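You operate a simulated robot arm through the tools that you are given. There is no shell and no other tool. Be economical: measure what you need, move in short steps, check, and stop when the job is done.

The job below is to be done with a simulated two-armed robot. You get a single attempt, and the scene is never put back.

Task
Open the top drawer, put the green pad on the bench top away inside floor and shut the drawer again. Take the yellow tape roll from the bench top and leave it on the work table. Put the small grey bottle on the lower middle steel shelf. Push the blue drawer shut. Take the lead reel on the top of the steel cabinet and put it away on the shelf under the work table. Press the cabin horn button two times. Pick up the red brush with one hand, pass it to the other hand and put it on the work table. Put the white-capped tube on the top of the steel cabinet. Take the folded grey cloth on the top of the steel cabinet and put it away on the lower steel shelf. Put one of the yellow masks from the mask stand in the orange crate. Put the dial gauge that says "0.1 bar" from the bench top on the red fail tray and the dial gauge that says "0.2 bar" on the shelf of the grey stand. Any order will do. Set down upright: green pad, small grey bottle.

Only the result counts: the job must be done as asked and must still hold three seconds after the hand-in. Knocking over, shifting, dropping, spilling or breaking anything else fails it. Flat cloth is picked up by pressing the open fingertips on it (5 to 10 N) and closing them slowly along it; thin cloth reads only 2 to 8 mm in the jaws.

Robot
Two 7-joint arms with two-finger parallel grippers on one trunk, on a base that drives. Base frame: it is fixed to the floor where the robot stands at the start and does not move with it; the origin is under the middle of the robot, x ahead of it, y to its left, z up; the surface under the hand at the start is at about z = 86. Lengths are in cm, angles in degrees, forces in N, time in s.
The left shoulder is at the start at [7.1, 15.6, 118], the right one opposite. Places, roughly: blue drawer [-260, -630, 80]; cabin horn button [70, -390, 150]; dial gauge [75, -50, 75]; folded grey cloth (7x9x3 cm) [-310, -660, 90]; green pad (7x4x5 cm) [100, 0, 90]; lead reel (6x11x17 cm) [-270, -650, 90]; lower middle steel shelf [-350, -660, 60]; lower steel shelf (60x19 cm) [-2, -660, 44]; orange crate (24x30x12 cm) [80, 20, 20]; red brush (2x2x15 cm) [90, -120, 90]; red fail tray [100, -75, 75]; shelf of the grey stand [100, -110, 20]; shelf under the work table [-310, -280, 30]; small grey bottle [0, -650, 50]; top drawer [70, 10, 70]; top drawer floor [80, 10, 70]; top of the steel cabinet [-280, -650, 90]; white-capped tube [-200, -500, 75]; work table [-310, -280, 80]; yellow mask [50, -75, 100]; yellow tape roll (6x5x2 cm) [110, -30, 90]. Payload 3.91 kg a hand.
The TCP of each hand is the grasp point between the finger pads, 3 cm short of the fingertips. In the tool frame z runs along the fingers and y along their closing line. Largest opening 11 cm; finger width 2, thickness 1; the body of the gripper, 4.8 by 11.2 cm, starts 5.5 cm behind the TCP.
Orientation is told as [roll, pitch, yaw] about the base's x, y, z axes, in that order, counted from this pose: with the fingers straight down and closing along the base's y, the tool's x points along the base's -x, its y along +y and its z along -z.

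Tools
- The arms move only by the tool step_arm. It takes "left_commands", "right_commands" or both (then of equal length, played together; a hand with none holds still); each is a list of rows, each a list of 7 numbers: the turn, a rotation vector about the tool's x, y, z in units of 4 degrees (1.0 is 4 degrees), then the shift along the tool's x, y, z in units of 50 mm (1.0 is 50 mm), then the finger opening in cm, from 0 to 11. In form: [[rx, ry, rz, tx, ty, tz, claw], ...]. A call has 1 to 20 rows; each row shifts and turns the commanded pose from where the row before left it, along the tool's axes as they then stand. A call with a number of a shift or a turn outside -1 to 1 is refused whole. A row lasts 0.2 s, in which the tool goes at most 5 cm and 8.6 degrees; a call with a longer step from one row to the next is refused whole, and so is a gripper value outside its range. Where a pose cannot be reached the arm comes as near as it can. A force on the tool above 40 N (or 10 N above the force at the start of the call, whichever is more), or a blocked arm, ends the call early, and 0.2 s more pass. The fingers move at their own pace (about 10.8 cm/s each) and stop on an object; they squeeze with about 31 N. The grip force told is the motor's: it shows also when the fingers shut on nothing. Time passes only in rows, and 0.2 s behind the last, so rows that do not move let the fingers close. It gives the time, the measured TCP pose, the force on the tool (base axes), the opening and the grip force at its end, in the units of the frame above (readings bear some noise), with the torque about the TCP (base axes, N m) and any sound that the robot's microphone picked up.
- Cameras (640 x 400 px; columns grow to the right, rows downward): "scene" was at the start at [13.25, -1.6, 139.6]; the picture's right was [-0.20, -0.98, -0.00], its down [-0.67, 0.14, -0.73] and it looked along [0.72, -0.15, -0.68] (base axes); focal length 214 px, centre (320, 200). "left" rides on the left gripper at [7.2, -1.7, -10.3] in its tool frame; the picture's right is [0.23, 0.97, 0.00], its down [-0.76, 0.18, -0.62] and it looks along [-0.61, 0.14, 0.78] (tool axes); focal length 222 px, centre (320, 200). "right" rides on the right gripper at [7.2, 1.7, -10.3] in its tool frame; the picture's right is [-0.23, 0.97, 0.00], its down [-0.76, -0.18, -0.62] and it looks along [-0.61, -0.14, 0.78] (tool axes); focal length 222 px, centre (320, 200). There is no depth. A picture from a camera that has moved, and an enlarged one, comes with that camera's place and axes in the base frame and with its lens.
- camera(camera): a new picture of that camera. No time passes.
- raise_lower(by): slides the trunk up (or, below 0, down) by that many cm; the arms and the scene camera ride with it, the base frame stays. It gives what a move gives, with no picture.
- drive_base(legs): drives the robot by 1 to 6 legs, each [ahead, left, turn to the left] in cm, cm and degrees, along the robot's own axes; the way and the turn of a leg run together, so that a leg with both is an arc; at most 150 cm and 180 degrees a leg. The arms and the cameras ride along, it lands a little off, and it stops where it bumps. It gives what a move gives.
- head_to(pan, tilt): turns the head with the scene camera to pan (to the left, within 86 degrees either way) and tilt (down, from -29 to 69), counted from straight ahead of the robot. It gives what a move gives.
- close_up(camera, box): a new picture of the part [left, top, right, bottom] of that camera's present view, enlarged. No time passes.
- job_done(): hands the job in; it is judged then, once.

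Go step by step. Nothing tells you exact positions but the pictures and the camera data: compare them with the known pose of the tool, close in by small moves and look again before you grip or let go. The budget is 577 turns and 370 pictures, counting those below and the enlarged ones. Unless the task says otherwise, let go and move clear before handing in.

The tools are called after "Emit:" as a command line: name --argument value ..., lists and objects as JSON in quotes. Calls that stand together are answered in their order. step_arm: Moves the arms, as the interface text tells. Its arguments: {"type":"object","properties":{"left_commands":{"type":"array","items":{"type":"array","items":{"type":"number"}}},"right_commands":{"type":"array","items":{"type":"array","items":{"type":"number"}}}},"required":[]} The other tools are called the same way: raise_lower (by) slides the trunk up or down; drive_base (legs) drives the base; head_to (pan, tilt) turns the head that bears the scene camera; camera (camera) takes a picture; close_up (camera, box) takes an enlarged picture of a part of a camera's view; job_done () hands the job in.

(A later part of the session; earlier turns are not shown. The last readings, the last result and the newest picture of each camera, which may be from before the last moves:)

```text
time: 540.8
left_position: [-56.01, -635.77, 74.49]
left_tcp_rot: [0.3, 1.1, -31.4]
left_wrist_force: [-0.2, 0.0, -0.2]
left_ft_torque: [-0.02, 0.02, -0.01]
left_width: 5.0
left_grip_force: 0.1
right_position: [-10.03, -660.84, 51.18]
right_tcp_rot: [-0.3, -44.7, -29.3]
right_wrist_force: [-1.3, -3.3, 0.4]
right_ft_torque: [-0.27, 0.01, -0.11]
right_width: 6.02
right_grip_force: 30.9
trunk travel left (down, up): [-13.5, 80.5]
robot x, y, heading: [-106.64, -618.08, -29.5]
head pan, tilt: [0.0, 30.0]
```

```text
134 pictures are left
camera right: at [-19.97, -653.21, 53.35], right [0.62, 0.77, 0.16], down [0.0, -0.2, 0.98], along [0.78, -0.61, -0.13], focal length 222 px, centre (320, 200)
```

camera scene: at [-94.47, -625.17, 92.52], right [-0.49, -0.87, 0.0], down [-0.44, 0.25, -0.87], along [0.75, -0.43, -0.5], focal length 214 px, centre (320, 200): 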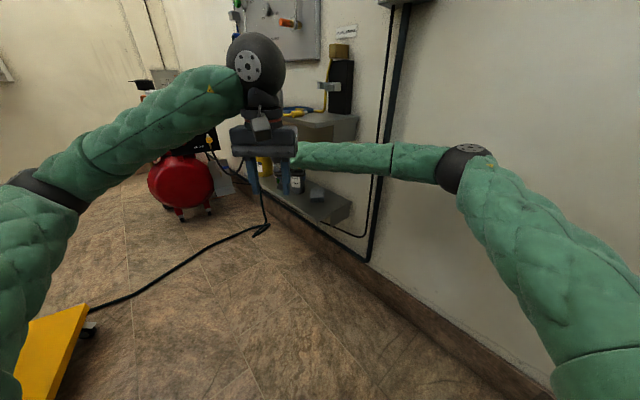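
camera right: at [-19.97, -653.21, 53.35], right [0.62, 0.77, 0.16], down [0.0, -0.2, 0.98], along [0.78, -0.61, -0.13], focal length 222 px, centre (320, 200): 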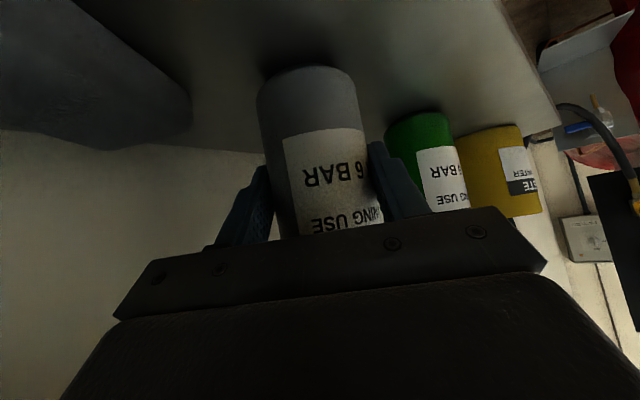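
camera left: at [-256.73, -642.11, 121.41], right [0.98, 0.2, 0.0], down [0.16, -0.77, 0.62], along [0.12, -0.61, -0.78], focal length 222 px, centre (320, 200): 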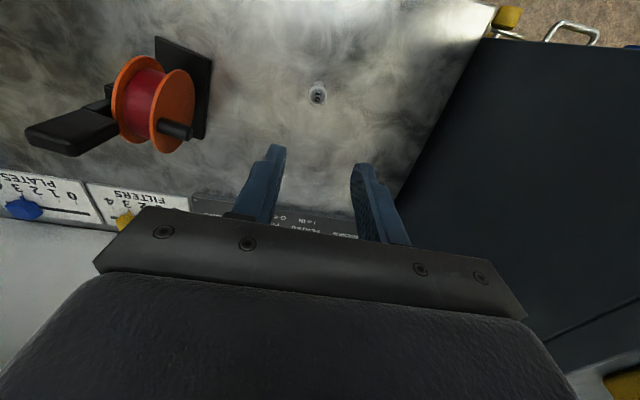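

Gripped. I lift it 6 cm and retreat by backing the base.

Emit:
step_arm --right_commands '[[0, 0, 0, -0.2, 0, -0.2, 3], [0, 0, 0, -0.3, 0, -0.3, 3], [0, 0, 0, -0.35, 0, -0.35, 3]]'

Emit:
camera --camera "right"

Emit:
drive_base --legs '[[-32, 0, 0]]'

Emit:
camera --camera "scene"

```text
time: 541.6
left_position: [-56.03, -635.81, 74.55]
left_tcp_rot: [0.2, 1.2, -31.4]
left_wrist_force: [0.7, 1.0, 0.1]
left_ft_torque: [0.0, 0.01, 0.04]
left_width: 5.0
left_grip_force: 0.0
right_position: [-9.79, -660.78, 56.79]
right_tcp_rot: [-0.4, -44.6, -29.4]
right_wrist_force: [0.4, 0.1, -9.4]
right_ft_torque: [0.02, 0.09, 0.01]
right_width: 5.99
right_grip_force: 31.1
trunk travel left (down, up): [-13.5, 80.5]
robot x, y, heading: [-106.63, -618.44, -29.4]
head pan, tilt: [0.0, 30.0]
```

```text
133 pictures are left
camera right: at [-19.72, -653.21, 59.18], right [0.62, 0.77, 0.16], down [0.01, -0.2, 0.98], along [0.78, -0.61, -0.13], focal length 222 px, centre (320, 200)
```

right: 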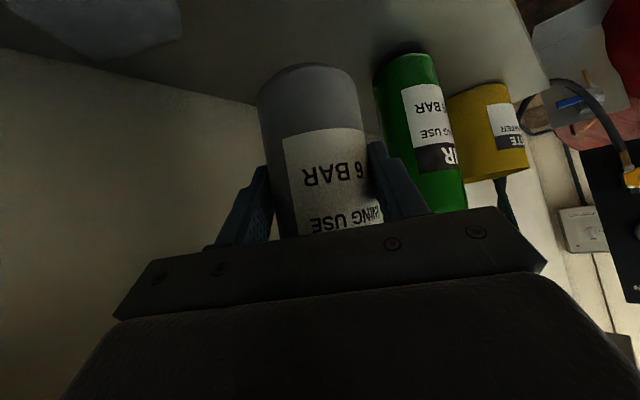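

```text
time: 543.7
left_position: [-83.77, -620.27, 74.43]
left_tcp_rot: [0.2, 1.1, -31.7]
left_wrist_force: [0.8, 1.4, 0.1]
left_ft_torque: [0.03, -0.02, 0.02]
left_width: 5.03
left_grip_force: 0.1
right_position: [-37.7, -645.5, 57.02]
right_tcp_rot: [-0.3, -44.6, -29.7]
right_wrist_force: [-0.2, 0.1, -8.8]
right_ft_torque: [0.04, 0.16, -0.03]
right_width: 5.98
right_grip_force: 30.8
trunk travel left (down, up): [-13.5, 80.5]
robot x, y, heading: [-134.23, -602.11, -29.9]
head pan, tilt: [0.0, 30.0]
```

```text
132 pictures are left
camera scene: at [-122.16, -609.48, 92.53], right [-0.5, -0.87, 0.0], down [-0.43, 0.25, -0.87], along [0.75, -0.43, -0.5], focal length 214 px, centre (320, 200)
```

scene: 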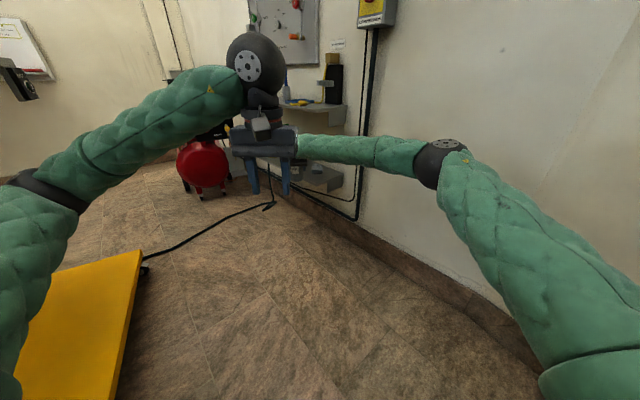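

Bottle in hand, upright. I back out the way I came, square up and return along the corridor.

Emit:
drive_base --legs '[[-36, 0, 0], [0, 0, 30], [0, 30, 0]]'

Emit:
camera --camera "scene"

```text
time: 549.1
left_position: [-113.29, -544.64, 74.38]
left_tcp_rot: [0.2, 1.3, -1.4]
left_wrist_force: [0.4, -0.2, 0.0]
left_ft_torque: [0.02, 0.0, -0.02]
left_width: 5.0
left_grip_force: 0.0
right_position: [-60.63, -543.1, 56.89]
right_tcp_rot: [-0.3, -44.7, 0.7]
right_wrist_force: [0.4, 0.4, -9.8]
right_ft_torque: [0.0, 0.12, 0.03]
right_width: 6.0
right_grip_force: 31.0
trunk travel left (down, up): [-13.5, 80.5]
robot x, y, heading: [-165.59, -555.18, 0.8]
head pan, tilt: [0.0, 30.0]
```

```text
131 pictures are left
camera scene: at [-151.7, -554.73, 92.52], right [0.01, -1.0, 0.0], down [-0.5, -0.01, -0.87], along [0.87, 0.01, -0.5], focal length 214 px, centre (320, 200)
```

scene: 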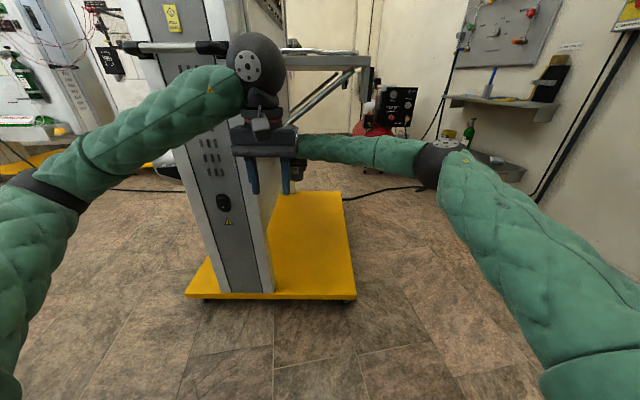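

The hand is beside the panel's base; I back straight out now.

Emit:
drive_base --legs '[[-60, 0, -0.8], [-60, 0, 0]]'

Emit:
step_arm --right_commands '[[0, 0, 0, 0.5, -0.5, -0.5, 3], [0, 0, 0, 0.5, -0.5, -0.5, 3], [0, 0, 0, 0.5, -0.5, -0.5, 3], [0, 0, 0, 0.5, -0.5, -0.5, 3], [0, 0, 0, 0.5, -0.5, -0.5, 3], [0, 0, 0, 0.5, -0.5, -0.5, 3]]'

Emit:
camera --camera "scene"

```text
time: 552.7
left_position: [-172.6, -545.94, 74.41]
left_tcp_rot: [0.3, 1.1, -2.1]
left_wrist_force: [-0.7, -0.6, 0.4]
left_ft_torque: [0.0, 0.02, 0.01]
left_width: 5.01
left_grip_force: 0.1
right_position: [-119.91, -544.73, 56.64]
right_tcp_rot: [-0.3, -44.6, 0.4]
right_wrist_force: [0.0, 0.1, -9.1]
right_ft_torque: [-0.03, 0.16, -0.01]
right_width: 5.98
right_grip_force: 31.6
trunk travel left (down, up): [-13.5, 80.5]
robot x, y, heading: [-225.51, -555.46, 0.2]
head pan, tilt: [0.0, 30.0]
stopped in leg 1: the robot was blocked; the commanded pose is now the measured one
```

```text
time: 554.1
left_position: [-172.54, -545.88, 74.46]
left_tcp_rot: [0.4, 1.2, -2.0]
left_wrist_force: [-1.7, -0.1, 0.0]
left_ft_torque: [-0.01, -0.02, 0.0]
left_width: 5.02
left_grip_force: 0.0
right_position: [-141.06, -559.72, 56.96]
right_tcp_rot: [-0.3, -44.6, 0.3]
right_wrist_force: [0.7, 0.1, -10.6]
right_ft_torque: [-0.06, 0.16, -0.04]
right_width: 5.98
right_grip_force: 31.3
trunk travel left (down, up): [-13.5, 80.5]
robot x, y, heading: [-225.54, -555.12, 0.0]
head pan, tilt: [0.0, 30.0]
```

```text
130 pictures are left
camera scene: at [-211.02, -555.55, 92.51], right [0.0, -1.0, 0.0], down [-0.5, 0.0, -0.87], along [0.87, 0.0, -0.5], focal length 214 px, centre (320, 200)
```

scene: 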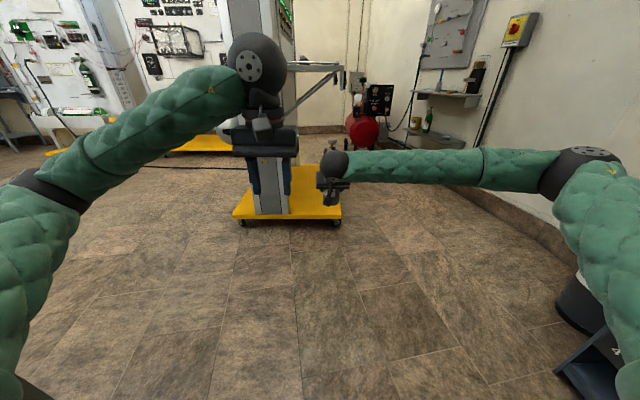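

Blocked by the tool table at the left. I shift right a little, check, and continue backing.

Emit:
drive_base --legs '[[5, -9, 0]]'

Emit:
head_to --pan 80 --tilt 35

Emit:
camera --camera "scene"

Emit:
head_to --pan -80 --tilt 35

Emit:
camera --camera "scene"

```text
time: 555.3
left_position: [-167.47, -554.67, 74.56]
left_tcp_rot: [0.3, 1.1, -2.1]
left_wrist_force: [-0.1, 0.1, 0.3]
left_ft_torque: [0.01, -0.03, -0.03]
left_width: 5.0
left_grip_force: 0.0
right_position: [-136.05, -568.68, 57.18]
right_tcp_rot: [-0.5, -44.4, 0.2]
right_wrist_force: [0.0, -0.4, -9.9]
right_ft_torque: [-0.01, 0.14, 0.0]
right_width: 5.97
right_grip_force: 31.2
trunk travel left (down, up): [-13.5, 80.5]
robot x, y, heading: [-219.96, -564.21, -0.0]
head pan, tilt: [0.0, 30.0]
```

```text
time: 556.8
left_position: [-167.53, -554.81, 74.55]
left_tcp_rot: [0.2, 1.2, -2.1]
left_wrist_force: [0.1, 0.6, -0.1]
left_ft_torque: [0.0, 0.01, 0.04]
left_width: 5.02
left_grip_force: 0.2
right_position: [-136.02, -568.62, 56.98]
right_tcp_rot: [-0.4, -44.6, 0.3]
right_wrist_force: [0.2, 0.8, -9.2]
right_ft_torque: [-0.05, 0.16, 0.01]
right_width: 5.98
right_grip_force: 31.2
trunk travel left (down, up): [-13.5, 80.5]
robot x, y, heading: [-220.45, -564.1, -0.0]
head pan, tilt: [80.0, 35.0]
```

```text
129 pictures are left
camera scene: at [-213.5, -555.58, 91.76], right [0.98, -0.17, 0.0], down [-0.1, -0.56, -0.82], along [0.14, 0.81, -0.57], focal length 214 px, centre (320, 200)
```

scene: 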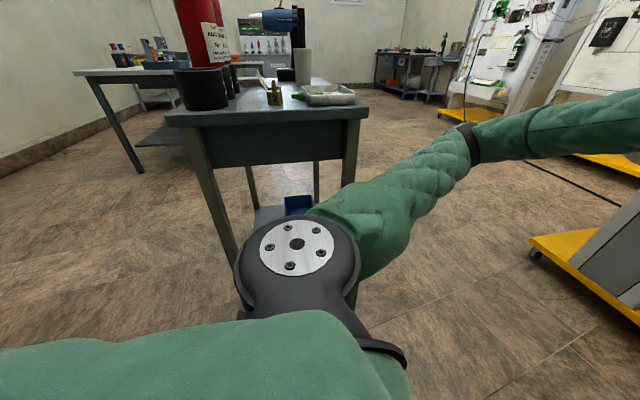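

```text
time: 559.2
left_position: [-167.47, -554.77, 74.47]
left_tcp_rot: [0.2, 1.2, -2.3]
left_wrist_force: [0.3, 0.0, -0.3]
left_ft_torque: [0.02, 0.01, 0.0]
left_width: 5.01
left_grip_force: 0.0
right_position: [-135.96, -568.6, 57.1]
right_tcp_rot: [-0.4, -44.4, 0.3]
right_wrist_force: [0.1, 0.0, -9.5]
right_ft_torque: [-0.01, 0.17, 0.04]
right_width: 5.98
right_grip_force: 30.9
trunk travel left (down, up): [-13.5, 80.5]
robot x, y, heading: [-219.98, -564.19, 0.1]
head pan, tilt: [-80.0, 35.0]
```

```text
128 pictures are left
camera scene: at [-213.49, -572.93, 91.76], right [-0.98, -0.17, 0.0], down [-0.1, 0.56, -0.82], along [0.14, -0.81, -0.57], focal length 214 px, centre (320, 200)
```

scene: 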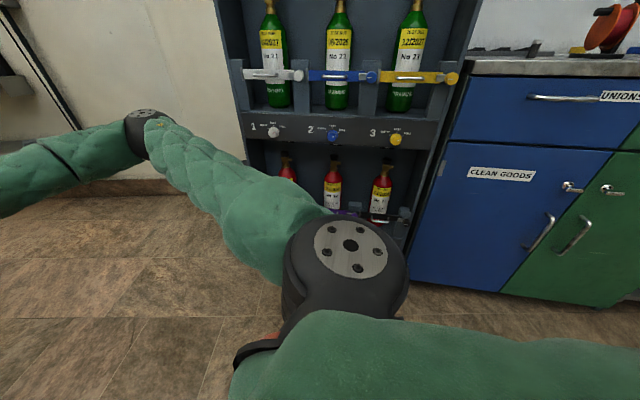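

The corridor is tight for both elbows. I stretch both arms forward to narrow the stance, then back through the middle.

Emit:
step_arm --left_commands '[[0, 0, 0, -0.8, 0, 0, 5], [0, 0, 0, -0.8, 0, 0, 5], [0, 0, 0, -0.8, 0, 0, 5], [0, 0, 0, -0.8, 0, 0, 5], [0, 0, 0, -0.8, 0, 0, 5], [0, 0, 0, -0.4, 0, 0, 5]]' --right_commands '[[0, 0, 0, -0.5, 0, 0.5, 3], [0, 0, 0, -0.5, 0, 0.5, 3], [0, 0, 0, -0.5, 0, 0.5, 3], [0, 0, 0, -0.5, 0, 0.5, 3], [0, 0, 0, -0.5, 0, 0.5, 3], [0, 0, 0, -0.5, 0, 0.5, 3]]'

Emit:
drive_base --legs '[[0, -2, 0], [-80, 0, 0]]'

```text
time: 560.6
left_position: [-145.42, -555.41, 74.09]
left_tcp_rot: [0.3, 1.2, -2.0]
left_wrist_force: [0.3, -0.6, -1.2]
left_ft_torque: [0.02, 0.03, -0.03]
left_width: 5.04
left_grip_force: 0.3
right_position: [-114.69, -568.61, 56.87]
right_tcp_rot: [-0.4, -44.5, 0.1]
right_wrist_force: [-0.4, -0.6, -8.2]
right_ft_torque: [0.01, 0.14, 0.02]
right_width: 6.01
right_grip_force: 30.7
trunk travel left (down, up): [-13.5, 80.5]
robot x, y, heading: [-220.19, -564.17, 0.0]
head pan, tilt: [-80.0, 35.0]
```

```text
time: 565.3
left_position: [-225.06, -557.8, 74.05]
left_tcp_rot: [0.2, 1.3, -2.5]
left_wrist_force: [0.6, -0.2, 0.6]
left_ft_torque: [-0.01, 0.01, -0.02]
left_width: 5.0
left_grip_force: 0.0
right_position: [-194.34, -571.17, 57.01]
right_tcp_rot: [-0.4, -44.5, -0.2]
right_wrist_force: [-0.1, 0.2, -8.8]
right_ft_torque: [-0.02, 0.13, 0.02]
right_width: 5.96
right_grip_force: 30.8
trunk travel left (down, up): [-13.5, 80.5]
robot x, y, heading: [-299.66, -566.04, -0.4]
head pan, tilt: [-80.0, 35.0]
```

Through. I back further, slide left into open space and turn to face the rack.

Emit:
drive_base --legs '[[-40, 0, 0], [0, 45, 0], [0, 0, -90]]'

Emit:
head_to --pan 0 --tilt 20

Emit:
camera --camera "scene"

```text
time: 574.1
left_position: [-334.63, -594.79, 74.1]
left_tcp_rot: [0.3, 1.2, -95.6]
left_wrist_force: [0.4, 0.9, 0.3]
left_ft_torque: [0.05, 0.0, 0.02]
left_width: 5.03
left_grip_force: 0.1
right_position: [-349.62, -624.66, 56.95]
right_tcp_rot: [-0.4, -44.5, -93.4]
right_wrist_force: [0.0, -0.4, -9.5]
right_ft_torque: [0.19, 0.02, 0.01]
right_width: 6.02
right_grip_force: 31.1
trunk travel left (down, up): [-13.5, 80.5]
robot x, y, heading: [-338.88, -519.45, -93.8]
head pan, tilt: [-80.0, 35.0]
```

```text
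time: 575.6
left_position: [-334.53, -594.74, 74.08]
left_tcp_rot: [0.2, 1.2, -95.7]
left_wrist_force: [1.1, -0.5, -0.6]
left_ft_torque: [-0.02, -0.04, -0.04]
left_width: 5.05
left_grip_force: 0.0
right_position: [-349.59, -624.62, 56.89]
right_tcp_rot: [-0.5, -44.5, -93.4]
right_wrist_force: [0.1, 0.1, -8.7]
right_ft_torque: [0.16, -0.02, 0.02]
right_width: 5.99
right_grip_force: 31.0
trunk travel left (down, up): [-13.5, 80.5]
robot x, y, heading: [-338.76, -519.33, -93.5]
head pan, tilt: [0.0, 20.0]
```

```text
127 pictures are left
camera scene: at [-339.59, -533.97, 94.13], right [-1.0, 0.06, 0.0], down [0.02, 0.34, -0.94], along [-0.06, -0.94, -0.34], focal length 214 px, centre (320, 200)
```

scene: 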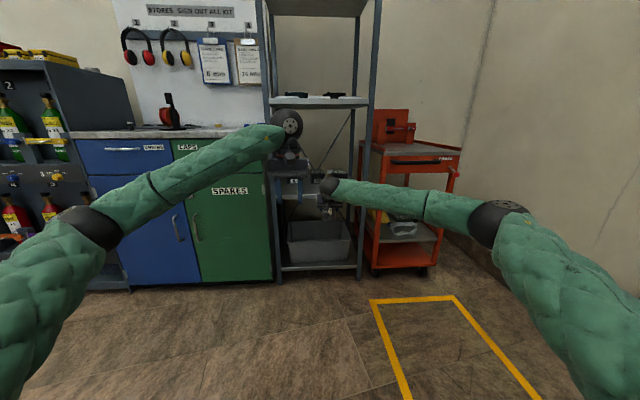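

I move the left hand out of the way to see the shelf.

Emit:
step_arm --left_commands '[[0, 0, 0, 0.5, 0.8, 0, 5], [0, 0, 0, 0.5, 0.8, 0, 5], [0, 0, 0, 0.5, 0.8, 0, 5], [0, 0, 0, 0.5, 0.8, 0, 5], [0, 0, 0, 0, 0.8, 0, 5]]'

Emit:
close_up --camera "scene" --box '[240, 60, 400, 290]'

Emit:
camera --camera "right"

```text
time: 576.8
left_position: [-313.73, -586.78, 74.17]
left_tcp_rot: [0.2, 1.2, -95.7]
left_wrist_force: [-0.2, -0.3, 0.5]
left_ft_torque: [0.02, 0.01, 0.0]
left_width: 5.0
left_grip_force: 0.1
right_position: [-349.69, -624.61, 56.86]
right_tcp_rot: [-0.4, -44.6, -93.3]
right_wrist_force: [-0.2, 0.8, -8.8]
right_ft_torque: [0.17, 0.0, 0.01]
right_width: 5.99
right_grip_force: 31.2
trunk travel left (down, up): [-13.5, 80.5]
robot x, y, heading: [-338.57, -519.46, -94.0]
head pan, tilt: [0.0, 20.0]
```

```text
1.74 times, centred on (320, 175) of scene
camera zoom: at [-339.61, -533.97, 94.13], right [-1.0, 0.06, 0.0], down [0.02, 0.34, -0.94], along [-0.06, -0.94, -0.34], focal length 373 px, centre (320, 244)
```

zoom: 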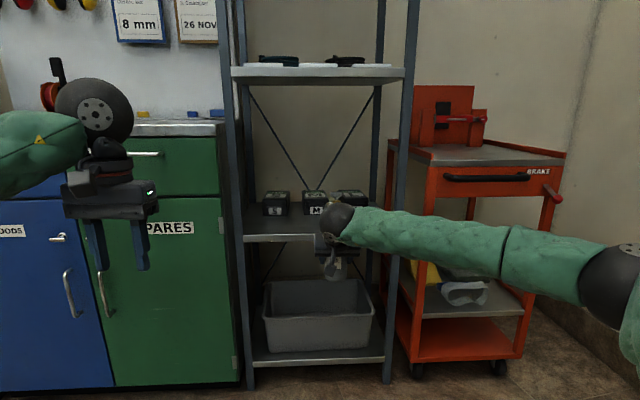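

```text
125 pictures are left
camera right: at [-347.13, -612.4, 59.28], right [0.96, -0.22, 0.15], down [-0.18, -0.09, 0.98], along [-0.21, -0.97, -0.13], focal length 222 px, centre (320, 200)
```

right: 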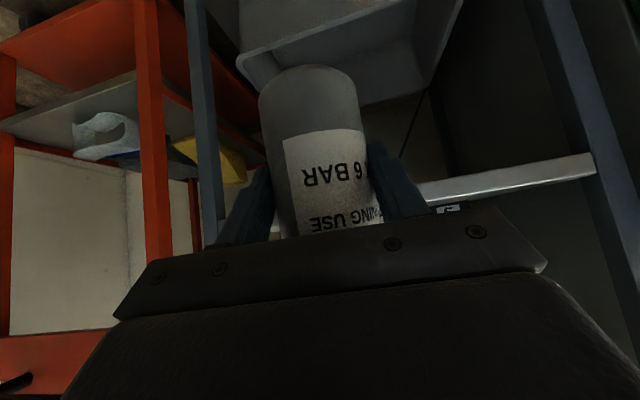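

The lower middle shelf is x -322…-370, front y ≈ -643.5, z ≈ 56.5, free in front of the mask boxes. I raise the trunk 14 and drive in.

Emit:
raise_lower --by 15

Emit:
drive_base --legs '[[16, 0, 0]]'

Emit:
camera --camera "scene"

Emit:
camera --camera "right"

```text
time: 578.6
left_position: [-313.68, -586.91, 89.18]
left_tcp_rot: [0.1, 1.1, -95.7]
left_wrist_force: [-0.2, 0.3, -0.3]
left_ft_torque: [-0.01, -0.01, -0.01]
left_width: 4.99
left_grip_force: 0.0
right_position: [-349.51, -624.69, 71.91]
right_tcp_rot: [-0.4, -44.6, -93.4]
right_wrist_force: [0.6, -0.1, -9.6]
right_ft_torque: [0.19, 0.02, -0.01]
right_width: 6.01
right_grip_force: 30.8
trunk travel left (down, up): [-28.5, 65.5]
robot x, y, heading: [-339.03, -519.57, -93.6]
head pan, tilt: [0.0, 20.0]
```

```text
time: 580.0
left_position: [-314.81, -603.04, 89.16]
left_tcp_rot: [0.2, 1.2, -95.8]
left_wrist_force: [-0.5, -0.6, 0.0]
left_ft_torque: [0.02, 0.0, -0.03]
left_width: 5.01
left_grip_force: 0.0
right_position: [-350.71, -640.6, 71.74]
right_tcp_rot: [-0.4, -44.4, -93.5]
right_wrist_force: [0.5, -0.2, -9.1]
right_ft_torque: [0.17, 0.01, -0.03]
right_width: 5.96
right_grip_force: 31.0
trunk travel left (down, up): [-28.5, 65.5]
robot x, y, heading: [-339.71, -535.42, -93.7]
head pan, tilt: [0.0, 20.0]
```

```text
124 pictures are left
camera scene: at [-340.64, -550.09, 109.1], right [-1.0, 0.07, 0.0], down [0.02, 0.34, -0.94], along [-0.06, -0.94, -0.34], focal length 214 px, centre (320, 200)
```

scene: 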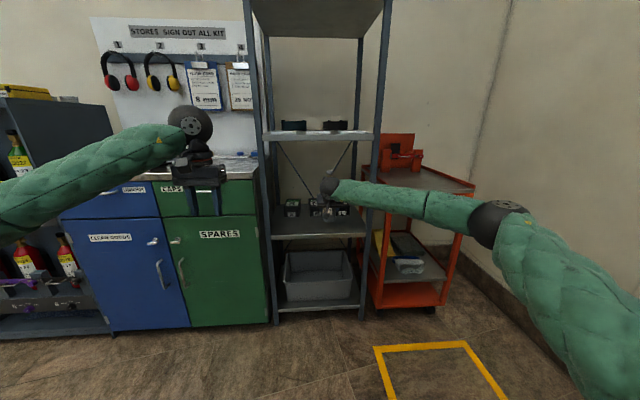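

```text
123 pictures are left
camera right: at [-348.3, -628.46, 74.1], right [0.96, -0.23, 0.15], down [-0.18, -0.1, 0.98], along [-0.21, -0.97, -0.13], focal length 222 px, centre (320, 200)
```

right: 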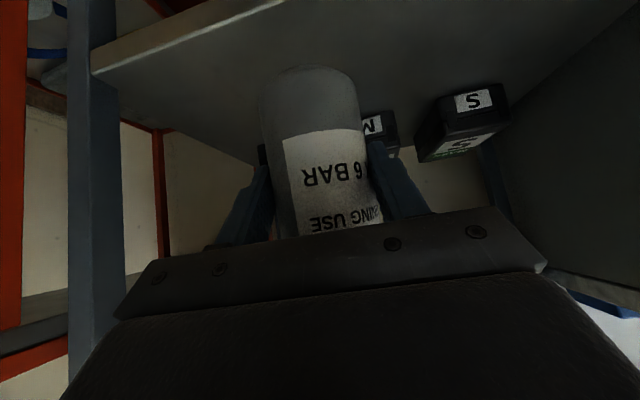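

Emit:
drive_base --legs '[[11, 0, 0]]'

Emit:
camera --camera "right"

Emit:
close_up --camera "scene" --box '[240, 120, 420, 320]'

```text
time: 581.2
left_position: [-315.75, -613.91, 89.0]
left_tcp_rot: [0.1, 1.2, -96.1]
left_wrist_force: [0.2, -0.5, 0.6]
left_ft_torque: [0.04, -0.01, 0.02]
left_width: 4.99
left_grip_force: 0.0
right_position: [-351.98, -651.51, 71.6]
right_tcp_rot: [-0.5, -44.4, -93.5]
right_wrist_force: [-1.3, 0.1, -9.1]
right_ft_torque: [0.18, 0.02, 0.0]
right_width: 5.97
right_grip_force: 31.1
trunk travel left (down, up): [-28.5, 65.5]
robot x, y, heading: [-340.69, -546.68, -94.1]
head pan, tilt: [0.0, 20.0]
```

```text
122 pictures are left
camera right: at [-349.28, -639.39, 74.02], right [0.96, -0.23, 0.15], down [-0.18, -0.1, 0.98], along [-0.21, -0.97, -0.13], focal length 222 px, centre (320, 200)
```

right: 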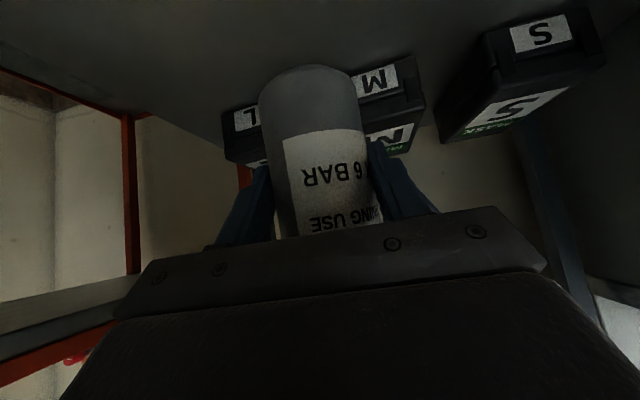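

```text
2.00 times, centred on (330, 220) of scene
camera zoom: at [-341.39, -561.05, 109.1], right [-1.0, 0.07, 0.0], down [0.02, 0.34, -0.94], along [-0.06, -0.94, -0.34], focal length 429 px, centre (300, 160)
```

zoom: 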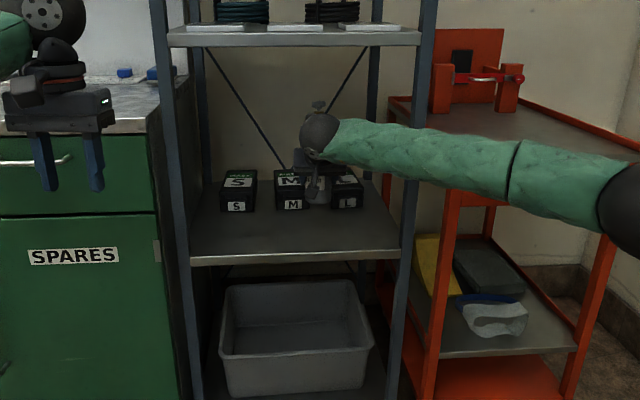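

The bottle is over the free part. I lower it.

Emit:
step_arm --right_commands '[[0, 0, 0, 0.3, 0, 0.3, 3], [0, 0, 0, 0.3, 0, 0.3, 3], [0, 0, 0, 0.15, 0, 0.15, 3], [0, 0, 0, 0.1, 0, 0.1, 3]]'

Emit:
camera --camera "right"

```text
time: 582.2
left_position: [-315.8, -613.96, 89.23]
left_tcp_rot: [0.3, 1.3, -95.9]
left_wrist_force: [0.5, 0.0, 1.0]
left_ft_torque: [-0.01, -0.05, -0.01]
left_width: 5.01
left_grip_force: 0.0
right_position: [-351.89, -651.47, 65.78]
right_tcp_rot: [-0.5, -44.3, -93.5]
right_wrist_force: [-0.2, -0.6, -8.8]
right_ft_torque: [0.18, 0.0, -0.01]
right_width: 5.97
right_grip_force: 31.3
trunk travel left (down, up): [-28.5, 65.5]
robot x, y, heading: [-340.63, -546.61, -94.1]
head pan, tilt: [0.0, 20.0]
```

```text
120 pictures are left
camera right: at [-349.28, -639.22, 68.05], right [0.96, -0.23, 0.15], down [-0.18, -0.1, 0.98], along [-0.21, -0.97, -0.13], focal length 222 px, centre (320, 200)
```

right: 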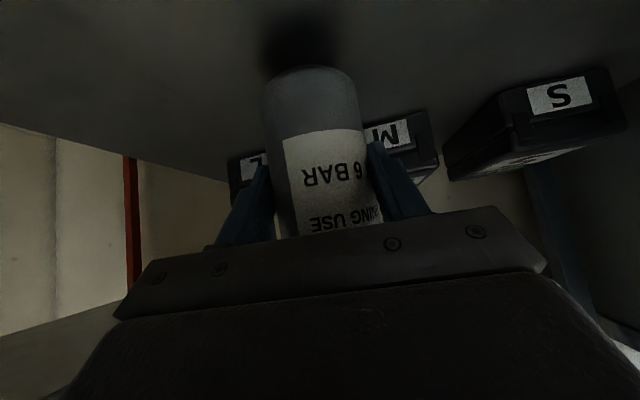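

Emit:
step_arm --right_commands '[[0, 0, 0, 0.06, 0, 0.06, 3], [0, 0, 0, 0.06, 0, 0.06, 3], [0, 0, 0, 0.05, 0, 0.05, 3]]'

```text
time: 583.0
left_position: [-315.81, -613.75, 89.39]
left_tcp_rot: [0.2, 1.1, -96.1]
left_wrist_force: [1.0, -0.1, -0.5]
left_ft_torque: [-0.01, 0.0, -0.03]
left_width: 4.98
left_grip_force: 0.0
right_position: [-352.02, -651.43, 65.12]
right_tcp_rot: [-0.5, -44.8, -93.7]
right_wrist_force: [-2.5, -2.0, 15.2]
right_ft_torque: [-0.76, 0.01, -0.06]
right_width: 5.97
right_grip_force: 31.2
trunk travel left (down, up): [-28.5, 65.5]
robot x, y, heading: [-340.17, -546.46, -93.9]
head pan, tilt: [0.0, 20.0]
```

Contact. I ease, open and withdraw along the tool axis.

Emit:
step_arm --right_commands '[[0, 0, 0, -0.04, 0, -0.04, 3], [0, 0, 0, 0, 0, 0, 6.4], [0, 0, 0, 0, 0, 0, 7.2], [0, 0, 0, 0, 0, 0, 8.5], [0, 0, 0, 0.15, 0, -0.15, 8.5], [0, 0, 0, 0.3, 0, -0.3, 8.5], [0, 0, 0, 0.4, 0, -0.4, 8.5]]'

Emit:
camera --camera "right"

Emit:
drive_base --legs '[[-25, 0, 0]]'

Emit:
camera --camera "scene"

```text
time: 584.6
left_position: [-315.72, -613.83, 89.35]
left_tcp_rot: [0.2, 1.1, -95.9]
left_wrist_force: [-0.3, -1.2, 0.4]
left_ft_torque: [0.03, 0.01, 0.0]
left_width: 5.01
left_grip_force: 0.1
right_position: [-351.41, -645.46, 64.9]
right_tcp_rot: [-0.6, -44.5, -93.7]
right_wrist_force: [0.8, -0.5, -0.2]
right_ft_torque: [0.0, -0.04, -0.02]
right_width: 8.46
right_grip_force: 0.1
trunk travel left (down, up): [-28.5, 65.5]
robot x, y, heading: [-340.61, -546.81, -94.0]
head pan, tilt: [0.0, 20.0]
```

```text
119 pictures are left
camera right: at [-348.86, -633.18, 67.24], right [0.96, -0.23, 0.15], down [-0.18, -0.09, 0.98], along [-0.21, -0.97, -0.13], focal length 222 px, centre (320, 200)
```

right: 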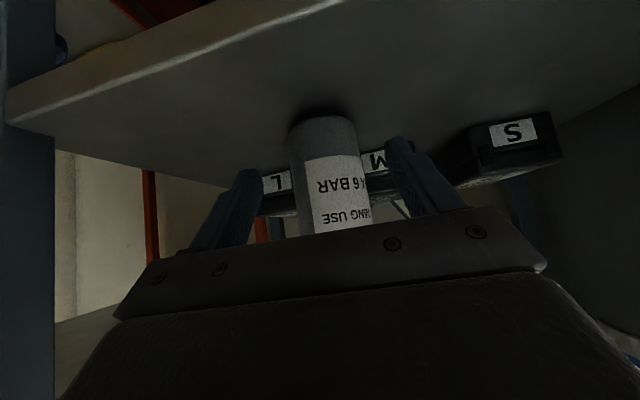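

```text
time: 586.4
left_position: [-313.98, -588.7, 89.27]
left_tcp_rot: [0.3, 1.1, -96.1]
left_wrist_force: [0.3, 0.4, 0.0]
left_ft_torque: [-0.01, -0.01, 0.01]
left_width: 5.03
left_grip_force: 0.3
right_position: [-349.84, -620.39, 64.95]
right_tcp_rot: [-0.4, -44.4, -93.7]
right_wrist_force: [0.4, -0.6, 1.2]
right_ft_torque: [0.0, -0.01, -0.01]
right_width: 8.51
right_grip_force: 0.0
trunk travel left (down, up): [-28.5, 65.5]
robot x, y, heading: [-338.77, -521.8, -94.0]
head pan, tilt: [0.0, 20.0]
```

```text
118 pictures are left
camera scene: at [-339.67, -535.7, 109.16], right [-1.0, 0.07, 0.0], down [0.02, 0.34, -0.94], along [-0.06, -0.94, -0.34], focal length 214 px, centre (320, 200)
```

scene: 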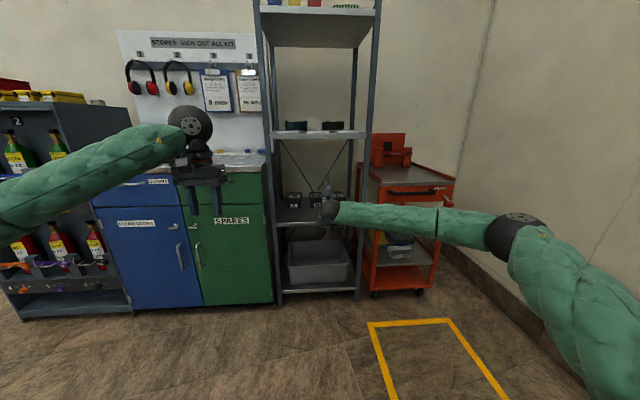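

The bottle stands on the shelf. Last item: the lead reel on the cabinet. I zoom on it.

Emit:
drive_base --legs '[[0, 62, 4]]'

Emit:
head_to --pan 0 --tilt 15

Emit:
camera --camera "scene"

Emit:
close_up --camera "scene" --box '[280, 120, 400, 200]'

```text
time: 589.9
left_position: [-248.31, -588.96, 89.21]
left_tcp_rot: [0.2, 1.1, -92.1]
left_wrist_force: [0.9, -0.2, -0.3]
left_ft_torque: [-0.01, 0.03, 0.04]
left_width: 5.01
left_grip_force: 0.0
right_position: [-281.81, -622.98, 64.97]
right_tcp_rot: [-0.5, -44.5, -89.7]
right_wrist_force: [1.1, 1.2, 0.7]
right_ft_torque: [-0.01, 0.01, 0.01]
right_width: 8.5
right_grip_force: 0.0
trunk travel left (down, up): [-28.5, 65.5]
robot x, y, heading: [-277.49, -523.73, -89.7]
head pan, tilt: [0.0, 20.0]
```

```text
time: 590.5
left_position: [-248.32, -589.0, 89.18]
left_tcp_rot: [0.2, 1.1, -92.0]
left_wrist_force: [0.4, -0.3, 1.2]
left_ft_torque: [-0.01, 0.0, -0.02]
left_width: 5.01
left_grip_force: 0.1
right_position: [-281.77, -623.02, 64.87]
right_tcp_rot: [-0.5, -44.5, -89.7]
right_wrist_force: [-0.1, 0.3, 0.1]
right_ft_torque: [0.0, 0.01, -0.03]
right_width: 8.49
right_grip_force: 0.1
trunk travel left (down, up): [-28.5, 65.5]
robot x, y, heading: [-277.67, -523.44, -89.8]
head pan, tilt: [0.0, 15.0]
```

```text
117 pictures are left
camera scene: at [-277.53, -537.89, 109.95], right [-1.0, 0.0, 0.0], down [0.0, 0.26, -0.97], along [0.0, -0.97, -0.26], focal length 214 px, centre (320, 200)
```

scene: 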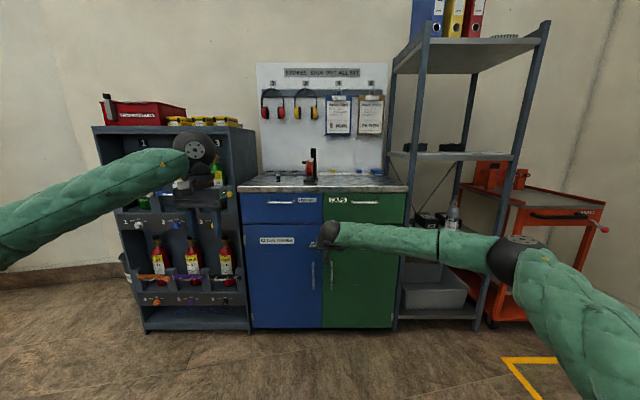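

```text
5.00 times, centred on (340, 160) of scene
camera zoom: at [-277.53, -537.89, 109.95], right [-1.0, 0.0, 0.0], down [0.0, 0.26, -0.97], along [0.0, -0.97, -0.26], focal length 1072 px, centre (220, 400)
```

zoom: 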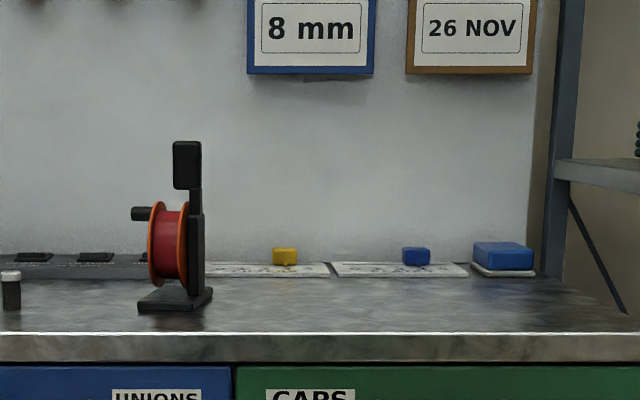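

The reel has a top handle block, 3 cm wide, z 102–107, at x ≈ -274. I raise the trunk, turn the right tool down, and approach from above.

Emit:
raise_lower --by 40

Emit:
step_arm --right_commands '[[0, 1, 0, 0.3, 0, -0.5, 8], [0, 1, 0, 0.3, 0, -0.5, 8], [0, 1, 0, 0.3, 0, -0.5, 8], [0, 1, 0, 0.3, 0, -0.5, 8], [0, 1, 0, 0.3, 0, -0.5, 8], [0, 1, 0, 0.3, 0, -0.3, 8], [0, 1, 0, 0, 0, 0, 8], [0, 1, 0, 0, 0, 0, 8], [0, 1, 0, 0, 0, 0, 8], [0, 1, 0, 0, 0, 0, 8], [0, 1, 0, 0, 0, 0, 8], [0, 0.2, 0, 0, 0, 0, 8]]'

Emit:
drive_base --legs '[[30, 12, 0]]'

Emit:
head_to --pan 0 --tilt 35

Emit:
camera --camera "scene"

Emit:
camera --camera "right"

```text
time: 594.3
left_position: [-248.37, -588.98, 129.23]
left_tcp_rot: [0.2, 1.1, -92.1]
left_wrist_force: [-0.5, -0.1, -0.4]
left_ft_torque: [-0.01, 0.01, 0.0]
left_width: 5.01
left_grip_force: 0.0
right_position: [-281.69, -622.93, 104.97]
right_tcp_rot: [-0.5, -44.5, -89.7]
right_wrist_force: [-0.1, 0.1, -0.3]
right_ft_torque: [0.01, 0.02, 0.01]
right_width: 8.49
right_grip_force: 0.0
trunk travel left (down, up): [-68.5, 25.5]
robot x, y, heading: [-277.73, -523.74, -90.2]
head pan, tilt: [0.0, 15.0]
```

```text
time: 596.9
left_position: [-248.3, -589.0, 129.41]
left_tcp_rot: [0.2, 1.1, -92.1]
left_wrist_force: [0.7, 0.2, -0.6]
left_ft_torque: [0.0, 0.0, -0.03]
left_width: 5.01
left_grip_force: 0.1
right_position: [-281.88, -607.53, 111.25]
right_tcp_rot: [-0.2, 0.4, -90.0]
right_wrist_force: [-0.5, 0.8, 0.1]
right_ft_torque: [-0.03, 0.02, 0.0]
right_width: 8.0
right_grip_force: 0.1
trunk travel left (down, up): [-68.5, 25.5]
robot x, y, heading: [-277.34, -523.82, -90.2]
head pan, tilt: [0.0, 15.0]
```

```text
time: 599.1
left_position: [-236.57, -619.21, 129.31]
left_tcp_rot: [0.1, 1.2, -92.2]
left_wrist_force: [-0.7, 0.4, -0.4]
left_ft_torque: [-0.02, 0.02, -0.01]
left_width: 5.03
left_grip_force: 0.1
right_position: [-270.14, -637.69, 111.13]
right_tcp_rot: [-0.3, 0.3, -90.3]
right_wrist_force: [-0.5, 0.6, -0.1]
right_ft_torque: [-0.01, -0.02, 0.02]
right_width: 8.01
right_grip_force: 0.0
trunk travel left (down, up): [-68.5, 25.5]
robot x, y, heading: [-265.81, -553.35, -90.4]
head pan, tilt: [0.0, 15.0]
```

```text
time: 599.9
left_position: [-236.52, -619.11, 129.23]
left_tcp_rot: [0.2, 1.2, -92.3]
left_wrist_force: [0.4, 0.7, -0.5]
left_ft_torque: [0.01, -0.02, -0.02]
left_width: 4.99
left_grip_force: 0.0
right_position: [-270.11, -637.67, 111.23]
right_tcp_rot: [-0.4, 0.4, -90.4]
right_wrist_force: [-0.8, -0.5, 0.1]
right_ft_torque: [0.01, 0.0, -0.01]
right_width: 7.98
right_grip_force: 0.0
trunk travel left (down, up): [-68.5, 25.5]
robot x, y, heading: [-265.43, -553.65, -90.3]
head pan, tilt: [0.0, 35.0]
```

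```text
115 pictures are left
camera scene: at [-265.55, -567.38, 146.77], right [-1.0, 0.0, 0.0], down [0.0, 0.57, -0.82], along [0.0, -0.82, -0.57], focal length 214 px, centre (320, 200)
```

scene: 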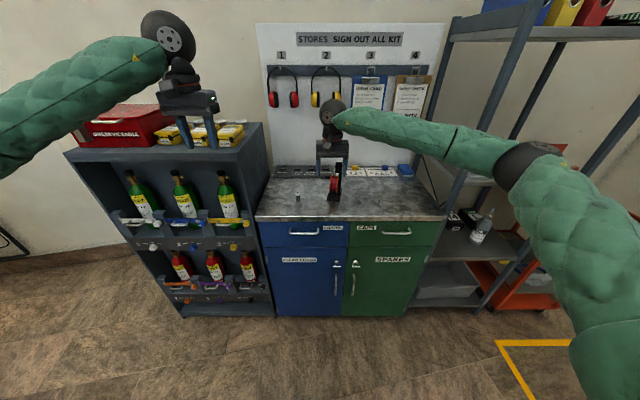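

```text
114 pictures are left
camera right: at [-268.25, -630.42, 121.63], right [0.97, -0.23, -0.01], down [-0.18, -0.76, 0.62], along [-0.15, -0.6, -0.78], focal length 222 px, centre (320, 200)
```

right: 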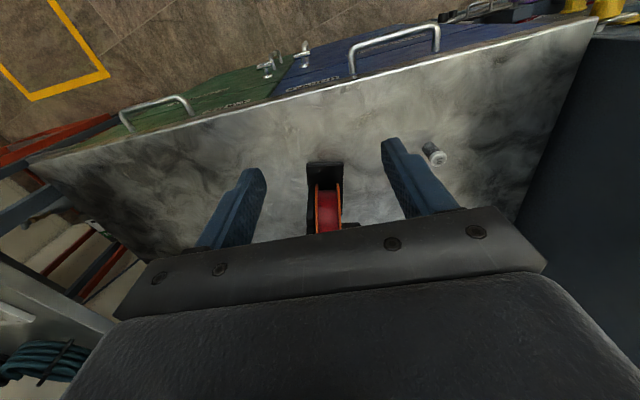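

The fingertips are level with the handle top, so I raise 12 cm before moving over it.

Emit:
step_arm --right_commands '[[0, 0, 0, 0, 0, -0.9, 8], [0, 0, 0, 0, 0, -0.9, 8], [0, 0, 0, 0, 0, -0.6, 8], [0, 0, 0, -0.3, -0.4, 0, 8], [0, 0, 0, -0.4, -0.4, 0, 8]]'

Emit:
camera --camera "right"

Emit:
close_up --camera "scene" --box '[270, 80, 420, 220]'

```text
time: 601.1
left_position: [-236.62, -619.25, 129.26]
left_tcp_rot: [0.2, 1.1, -92.3]
left_wrist_force: [0.1, -0.8, 0.6]
left_ft_torque: [0.02, -0.02, -0.05]
left_width: 5.02
left_grip_force: 0.0
right_position: [-274.01, -641.06, 123.06]
right_tcp_rot: [-0.2, 0.3, -90.3]
right_wrist_force: [0.0, -0.8, -0.1]
right_ft_torque: [-0.01, -0.01, -0.01]
right_width: 8.0
right_grip_force: 0.1
trunk travel left (down, up): [-68.5, 25.5]
robot x, y, heading: [-265.53, -553.85, -90.2]
head pan, tilt: [0.0, 35.0]
```

```text
113 pictures are left
camera right: at [-272.27, -633.84, 133.5], right [0.97, -0.23, -0.01], down [-0.18, -0.76, 0.62], along [-0.15, -0.6, -0.78], focal length 222 px, centre (320, 200)
```

right: 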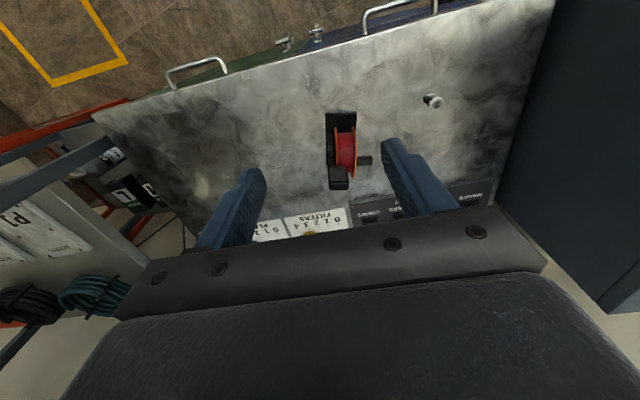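

```text
2.86 times, centred on (345, 150) of scene
camera zoom: at [-265.55, -567.47, 146.75], right [-1.0, 0.0, 0.0], down [0.0, 0.57, -0.82], along [0.0, -0.82, -0.57], focal length 613 px, centre (249, 343)
```

zoom: 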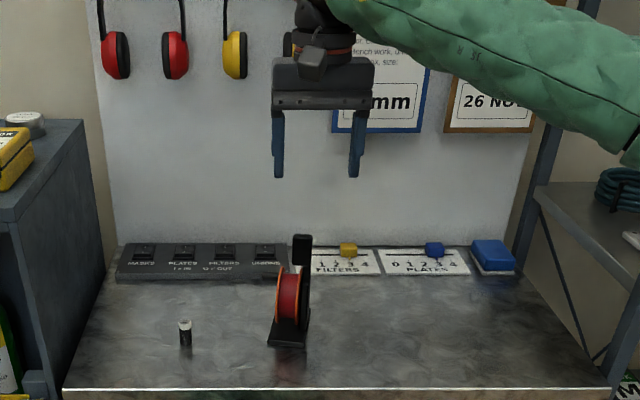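

The handle centre is at about [-273.9,-652,104.6]. I move over it and come down to z 105.3.

Emit:
step_arm --right_commands '[[0, 0, 0, -0.7, 0, 0, 7], [0, 0, 0, -0.7, 0, 0, 7], [0, 0, 0, -0.75, 0, 0, 7], [0, 0, 0, 0, 0, 0.7, 7], [0, 0, 0, 0, 0, 0.7, 7], [0, 0, 0, 0, 0, 0.6, 7]]'

Emit:
camera --camera "right"

Emit:
close_up --camera "scene" --box '[270, 80, 420, 220]'

```text
time: 602.5
left_position: [-236.53, -619.26, 129.27]
left_tcp_rot: [0.2, 1.3, -92.3]
left_wrist_force: [-0.1, -0.2, -0.2]
left_ft_torque: [0.02, -0.02, 0.02]
left_width: 5.0
left_grip_force: 0.1
right_position: [-274.1, -651.9, 112.97]
right_tcp_rot: [-0.3, 0.4, -90.3]
right_wrist_force: [0.5, -1.0, -0.4]
right_ft_torque: [-0.01, 0.01, 0.0]
right_width: 7.01
right_grip_force: 0.0
trunk travel left (down, up): [-68.5, 25.5]
robot x, y, heading: [-265.57, -553.23, -90.2]
head pan, tilt: [0.0, 35.0]
```

```text
111 pictures are left
camera right: at [-272.39, -644.77, 123.46], right [0.97, -0.23, -0.01], down [-0.18, -0.76, 0.62], along [-0.15, -0.6, -0.78], focal length 222 px, centre (320, 200)
```

right: 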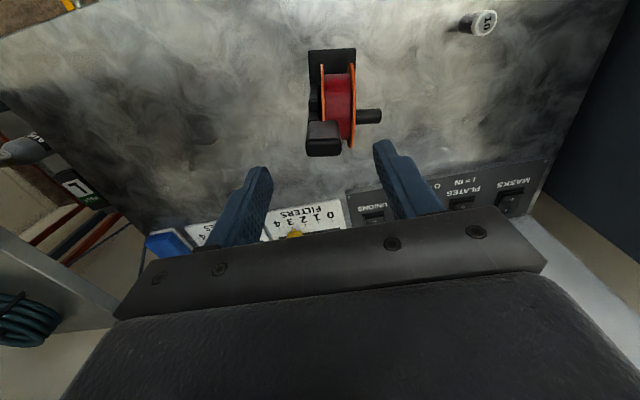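

```text
2.86 times, centred on (345, 150) of scene
camera zoom: at [-265.54, -567.51, 146.75], right [-1.0, 0.0, 0.0], down [0.0, 0.57, -0.82], along [0.0, -0.82, -0.57], focal length 613 px, centre (249, 343)
```

zoom: 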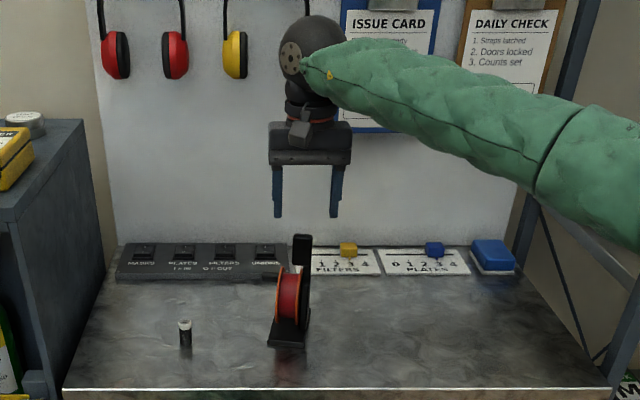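

Emit:
step_arm --right_commands '[[0, 0, 0, 0.1, 0.06, 0.4, 7], [0, 0, 0, 0, 0, 0.5, 7], [0, 0, 0, 0, 0, 0.4, 7], [0, 0, 0, 0, 0, 0.24, 7], [0, 0, 0, 0, 0, 0, 7]]'

Emit:
camera --camera "right"

Emit:
close_up --camera "scene" --box '[290, 130, 390, 220]'

```text
time: 603.7
left_position: [-236.51, -619.14, 129.17]
left_tcp_rot: [0.2, 1.1, -92.3]
left_wrist_force: [0.1, 0.4, 0.1]
left_ft_torque: [0.02, -0.03, 0.02]
left_width: 5.0
left_grip_force: 0.0
right_position: [-273.79, -651.23, 105.56]
right_tcp_rot: [-0.2, 0.3, -90.3]
right_wrist_force: [-0.2, 0.2, 0.1]
right_ft_torque: [-0.01, 0.02, 0.01]
right_width: 6.99
right_grip_force: 0.0
trunk travel left (down, up): [-68.5, 25.5]
robot x, y, heading: [-265.44, -553.55, -90.1]
head pan, tilt: [0.0, 35.0]
```

```text
109 pictures are left
camera right: at [-271.99, -644.0, 115.89], right [0.97, -0.23, -0.01], down [-0.18, -0.76, 0.62], along [-0.15, -0.6, -0.78], focal length 222 px, centre (320, 200)
```

right: 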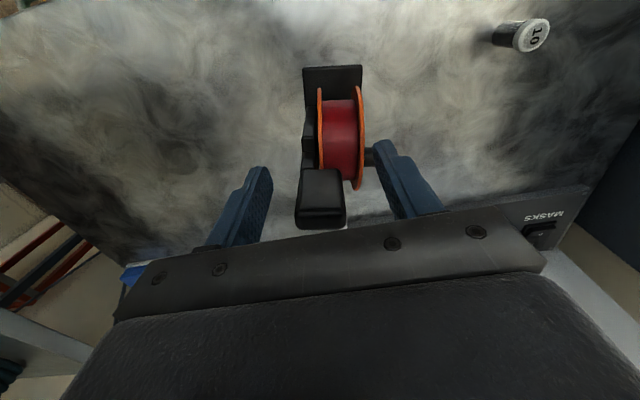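

```text
4.44 times, centred on (340, 175) of scene
camera zoom: at [-265.52, -567.41, 146.76], right [-1.0, 0.0, 0.0], down [0.0, 0.57, -0.82], along [0.0, -0.82, -0.57], focal length 953 px, centre (231, 311)
```

zoom: 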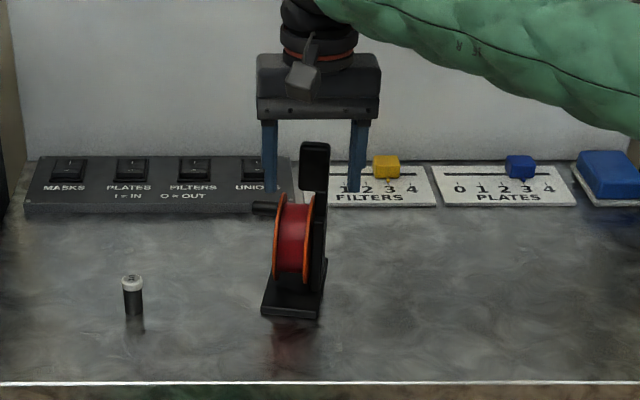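

The handle is between the fingers. I close and lift carefully.

Emit:
step_arm --right_commands '[[0, 0, 0, 0, 0, 0, 4], [0, 0, 0, 0, 0, 0, 2], [0, 0, 0, 0, 0, 0, 1], [0, 0, 0, 0, 0, 0, 1]]'

Emit:
step_arm --right_commands '[[0, 0, 0, 0, 0, -0.1, 1], [0, 0, 0, 0, 0, -0.2, 1], [0, 0, 0, 0, 0, -0.3, 1]]'

Emit:
camera --camera "right"

Emit:
close_up --camera "scene" --box '[290, 130, 390, 220]'

```text
time: 604.7
left_position: [-236.63, -619.19, 129.24]
left_tcp_rot: [0.2, 1.2, -92.3]
left_wrist_force: [-0.6, 0.1, 0.5]
left_ft_torque: [-0.02, -0.01, 0.0]
left_width: 5.05
left_grip_force: 0.0
right_position: [-273.79, -651.22, 105.41]
right_tcp_rot: [-0.4, 0.3, -90.4]
right_wrist_force: [-1.4, -0.1, -0.1]
right_ft_torque: [-0.31, 0.07, -0.09]
right_width: 3.06
right_grip_force: 31.2
trunk travel left (down, up): [-68.5, 25.5]
robot x, y, heading: [-265.43, -553.6, -90.4]
head pan, tilt: [0.0, 35.0]
```

```text
time: 605.5
left_position: [-236.61, -619.24, 129.25]
left_tcp_rot: [0.2, 1.1, -92.3]
left_wrist_force: [-0.2, -0.4, 0.0]
left_ft_torque: [0.01, 0.0, 0.01]
left_width: 5.03
left_grip_force: 0.1
right_position: [-273.8, -651.21, 108.49]
right_tcp_rot: [-0.3, 0.4, -90.2]
right_wrist_force: [-0.4, -0.1, -3.9]
right_ft_torque: [0.04, 0.03, 0.04]
right_width: 3.03
right_grip_force: 30.5
trunk travel left (down, up): [-68.5, 25.5]
robot x, y, heading: [-265.7, -553.63, -90.2]
head pan, tilt: [0.0, 35.0]
```

```text
107 pictures are left
camera right: at [-271.92, -644.12, 118.79], right [0.97, -0.23, -0.01], down [-0.18, -0.76, 0.62], along [-0.15, -0.6, -0.78], focal length 222 px, centre (320, 200)
```

right: 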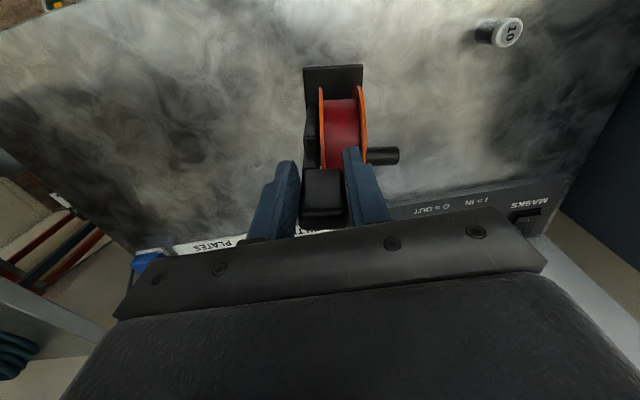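

```text
4.44 times, centred on (340, 175) of scene
camera zoom: at [-265.51, -567.45, 146.75], right [-1.0, 0.0, 0.0], down [0.0, 0.57, -0.82], along [0.0, -0.82, -0.57], focal length 953 px, centre (231, 311)
```

zoom: 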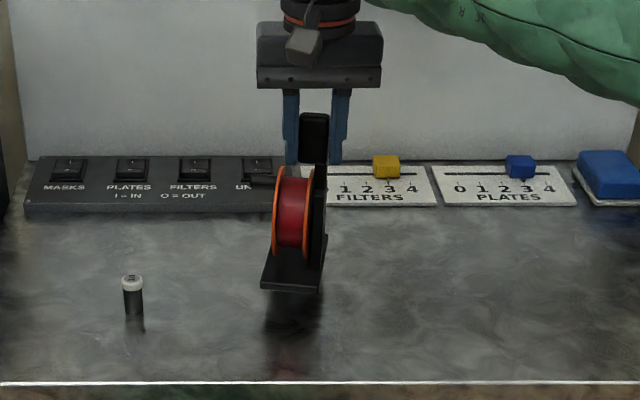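

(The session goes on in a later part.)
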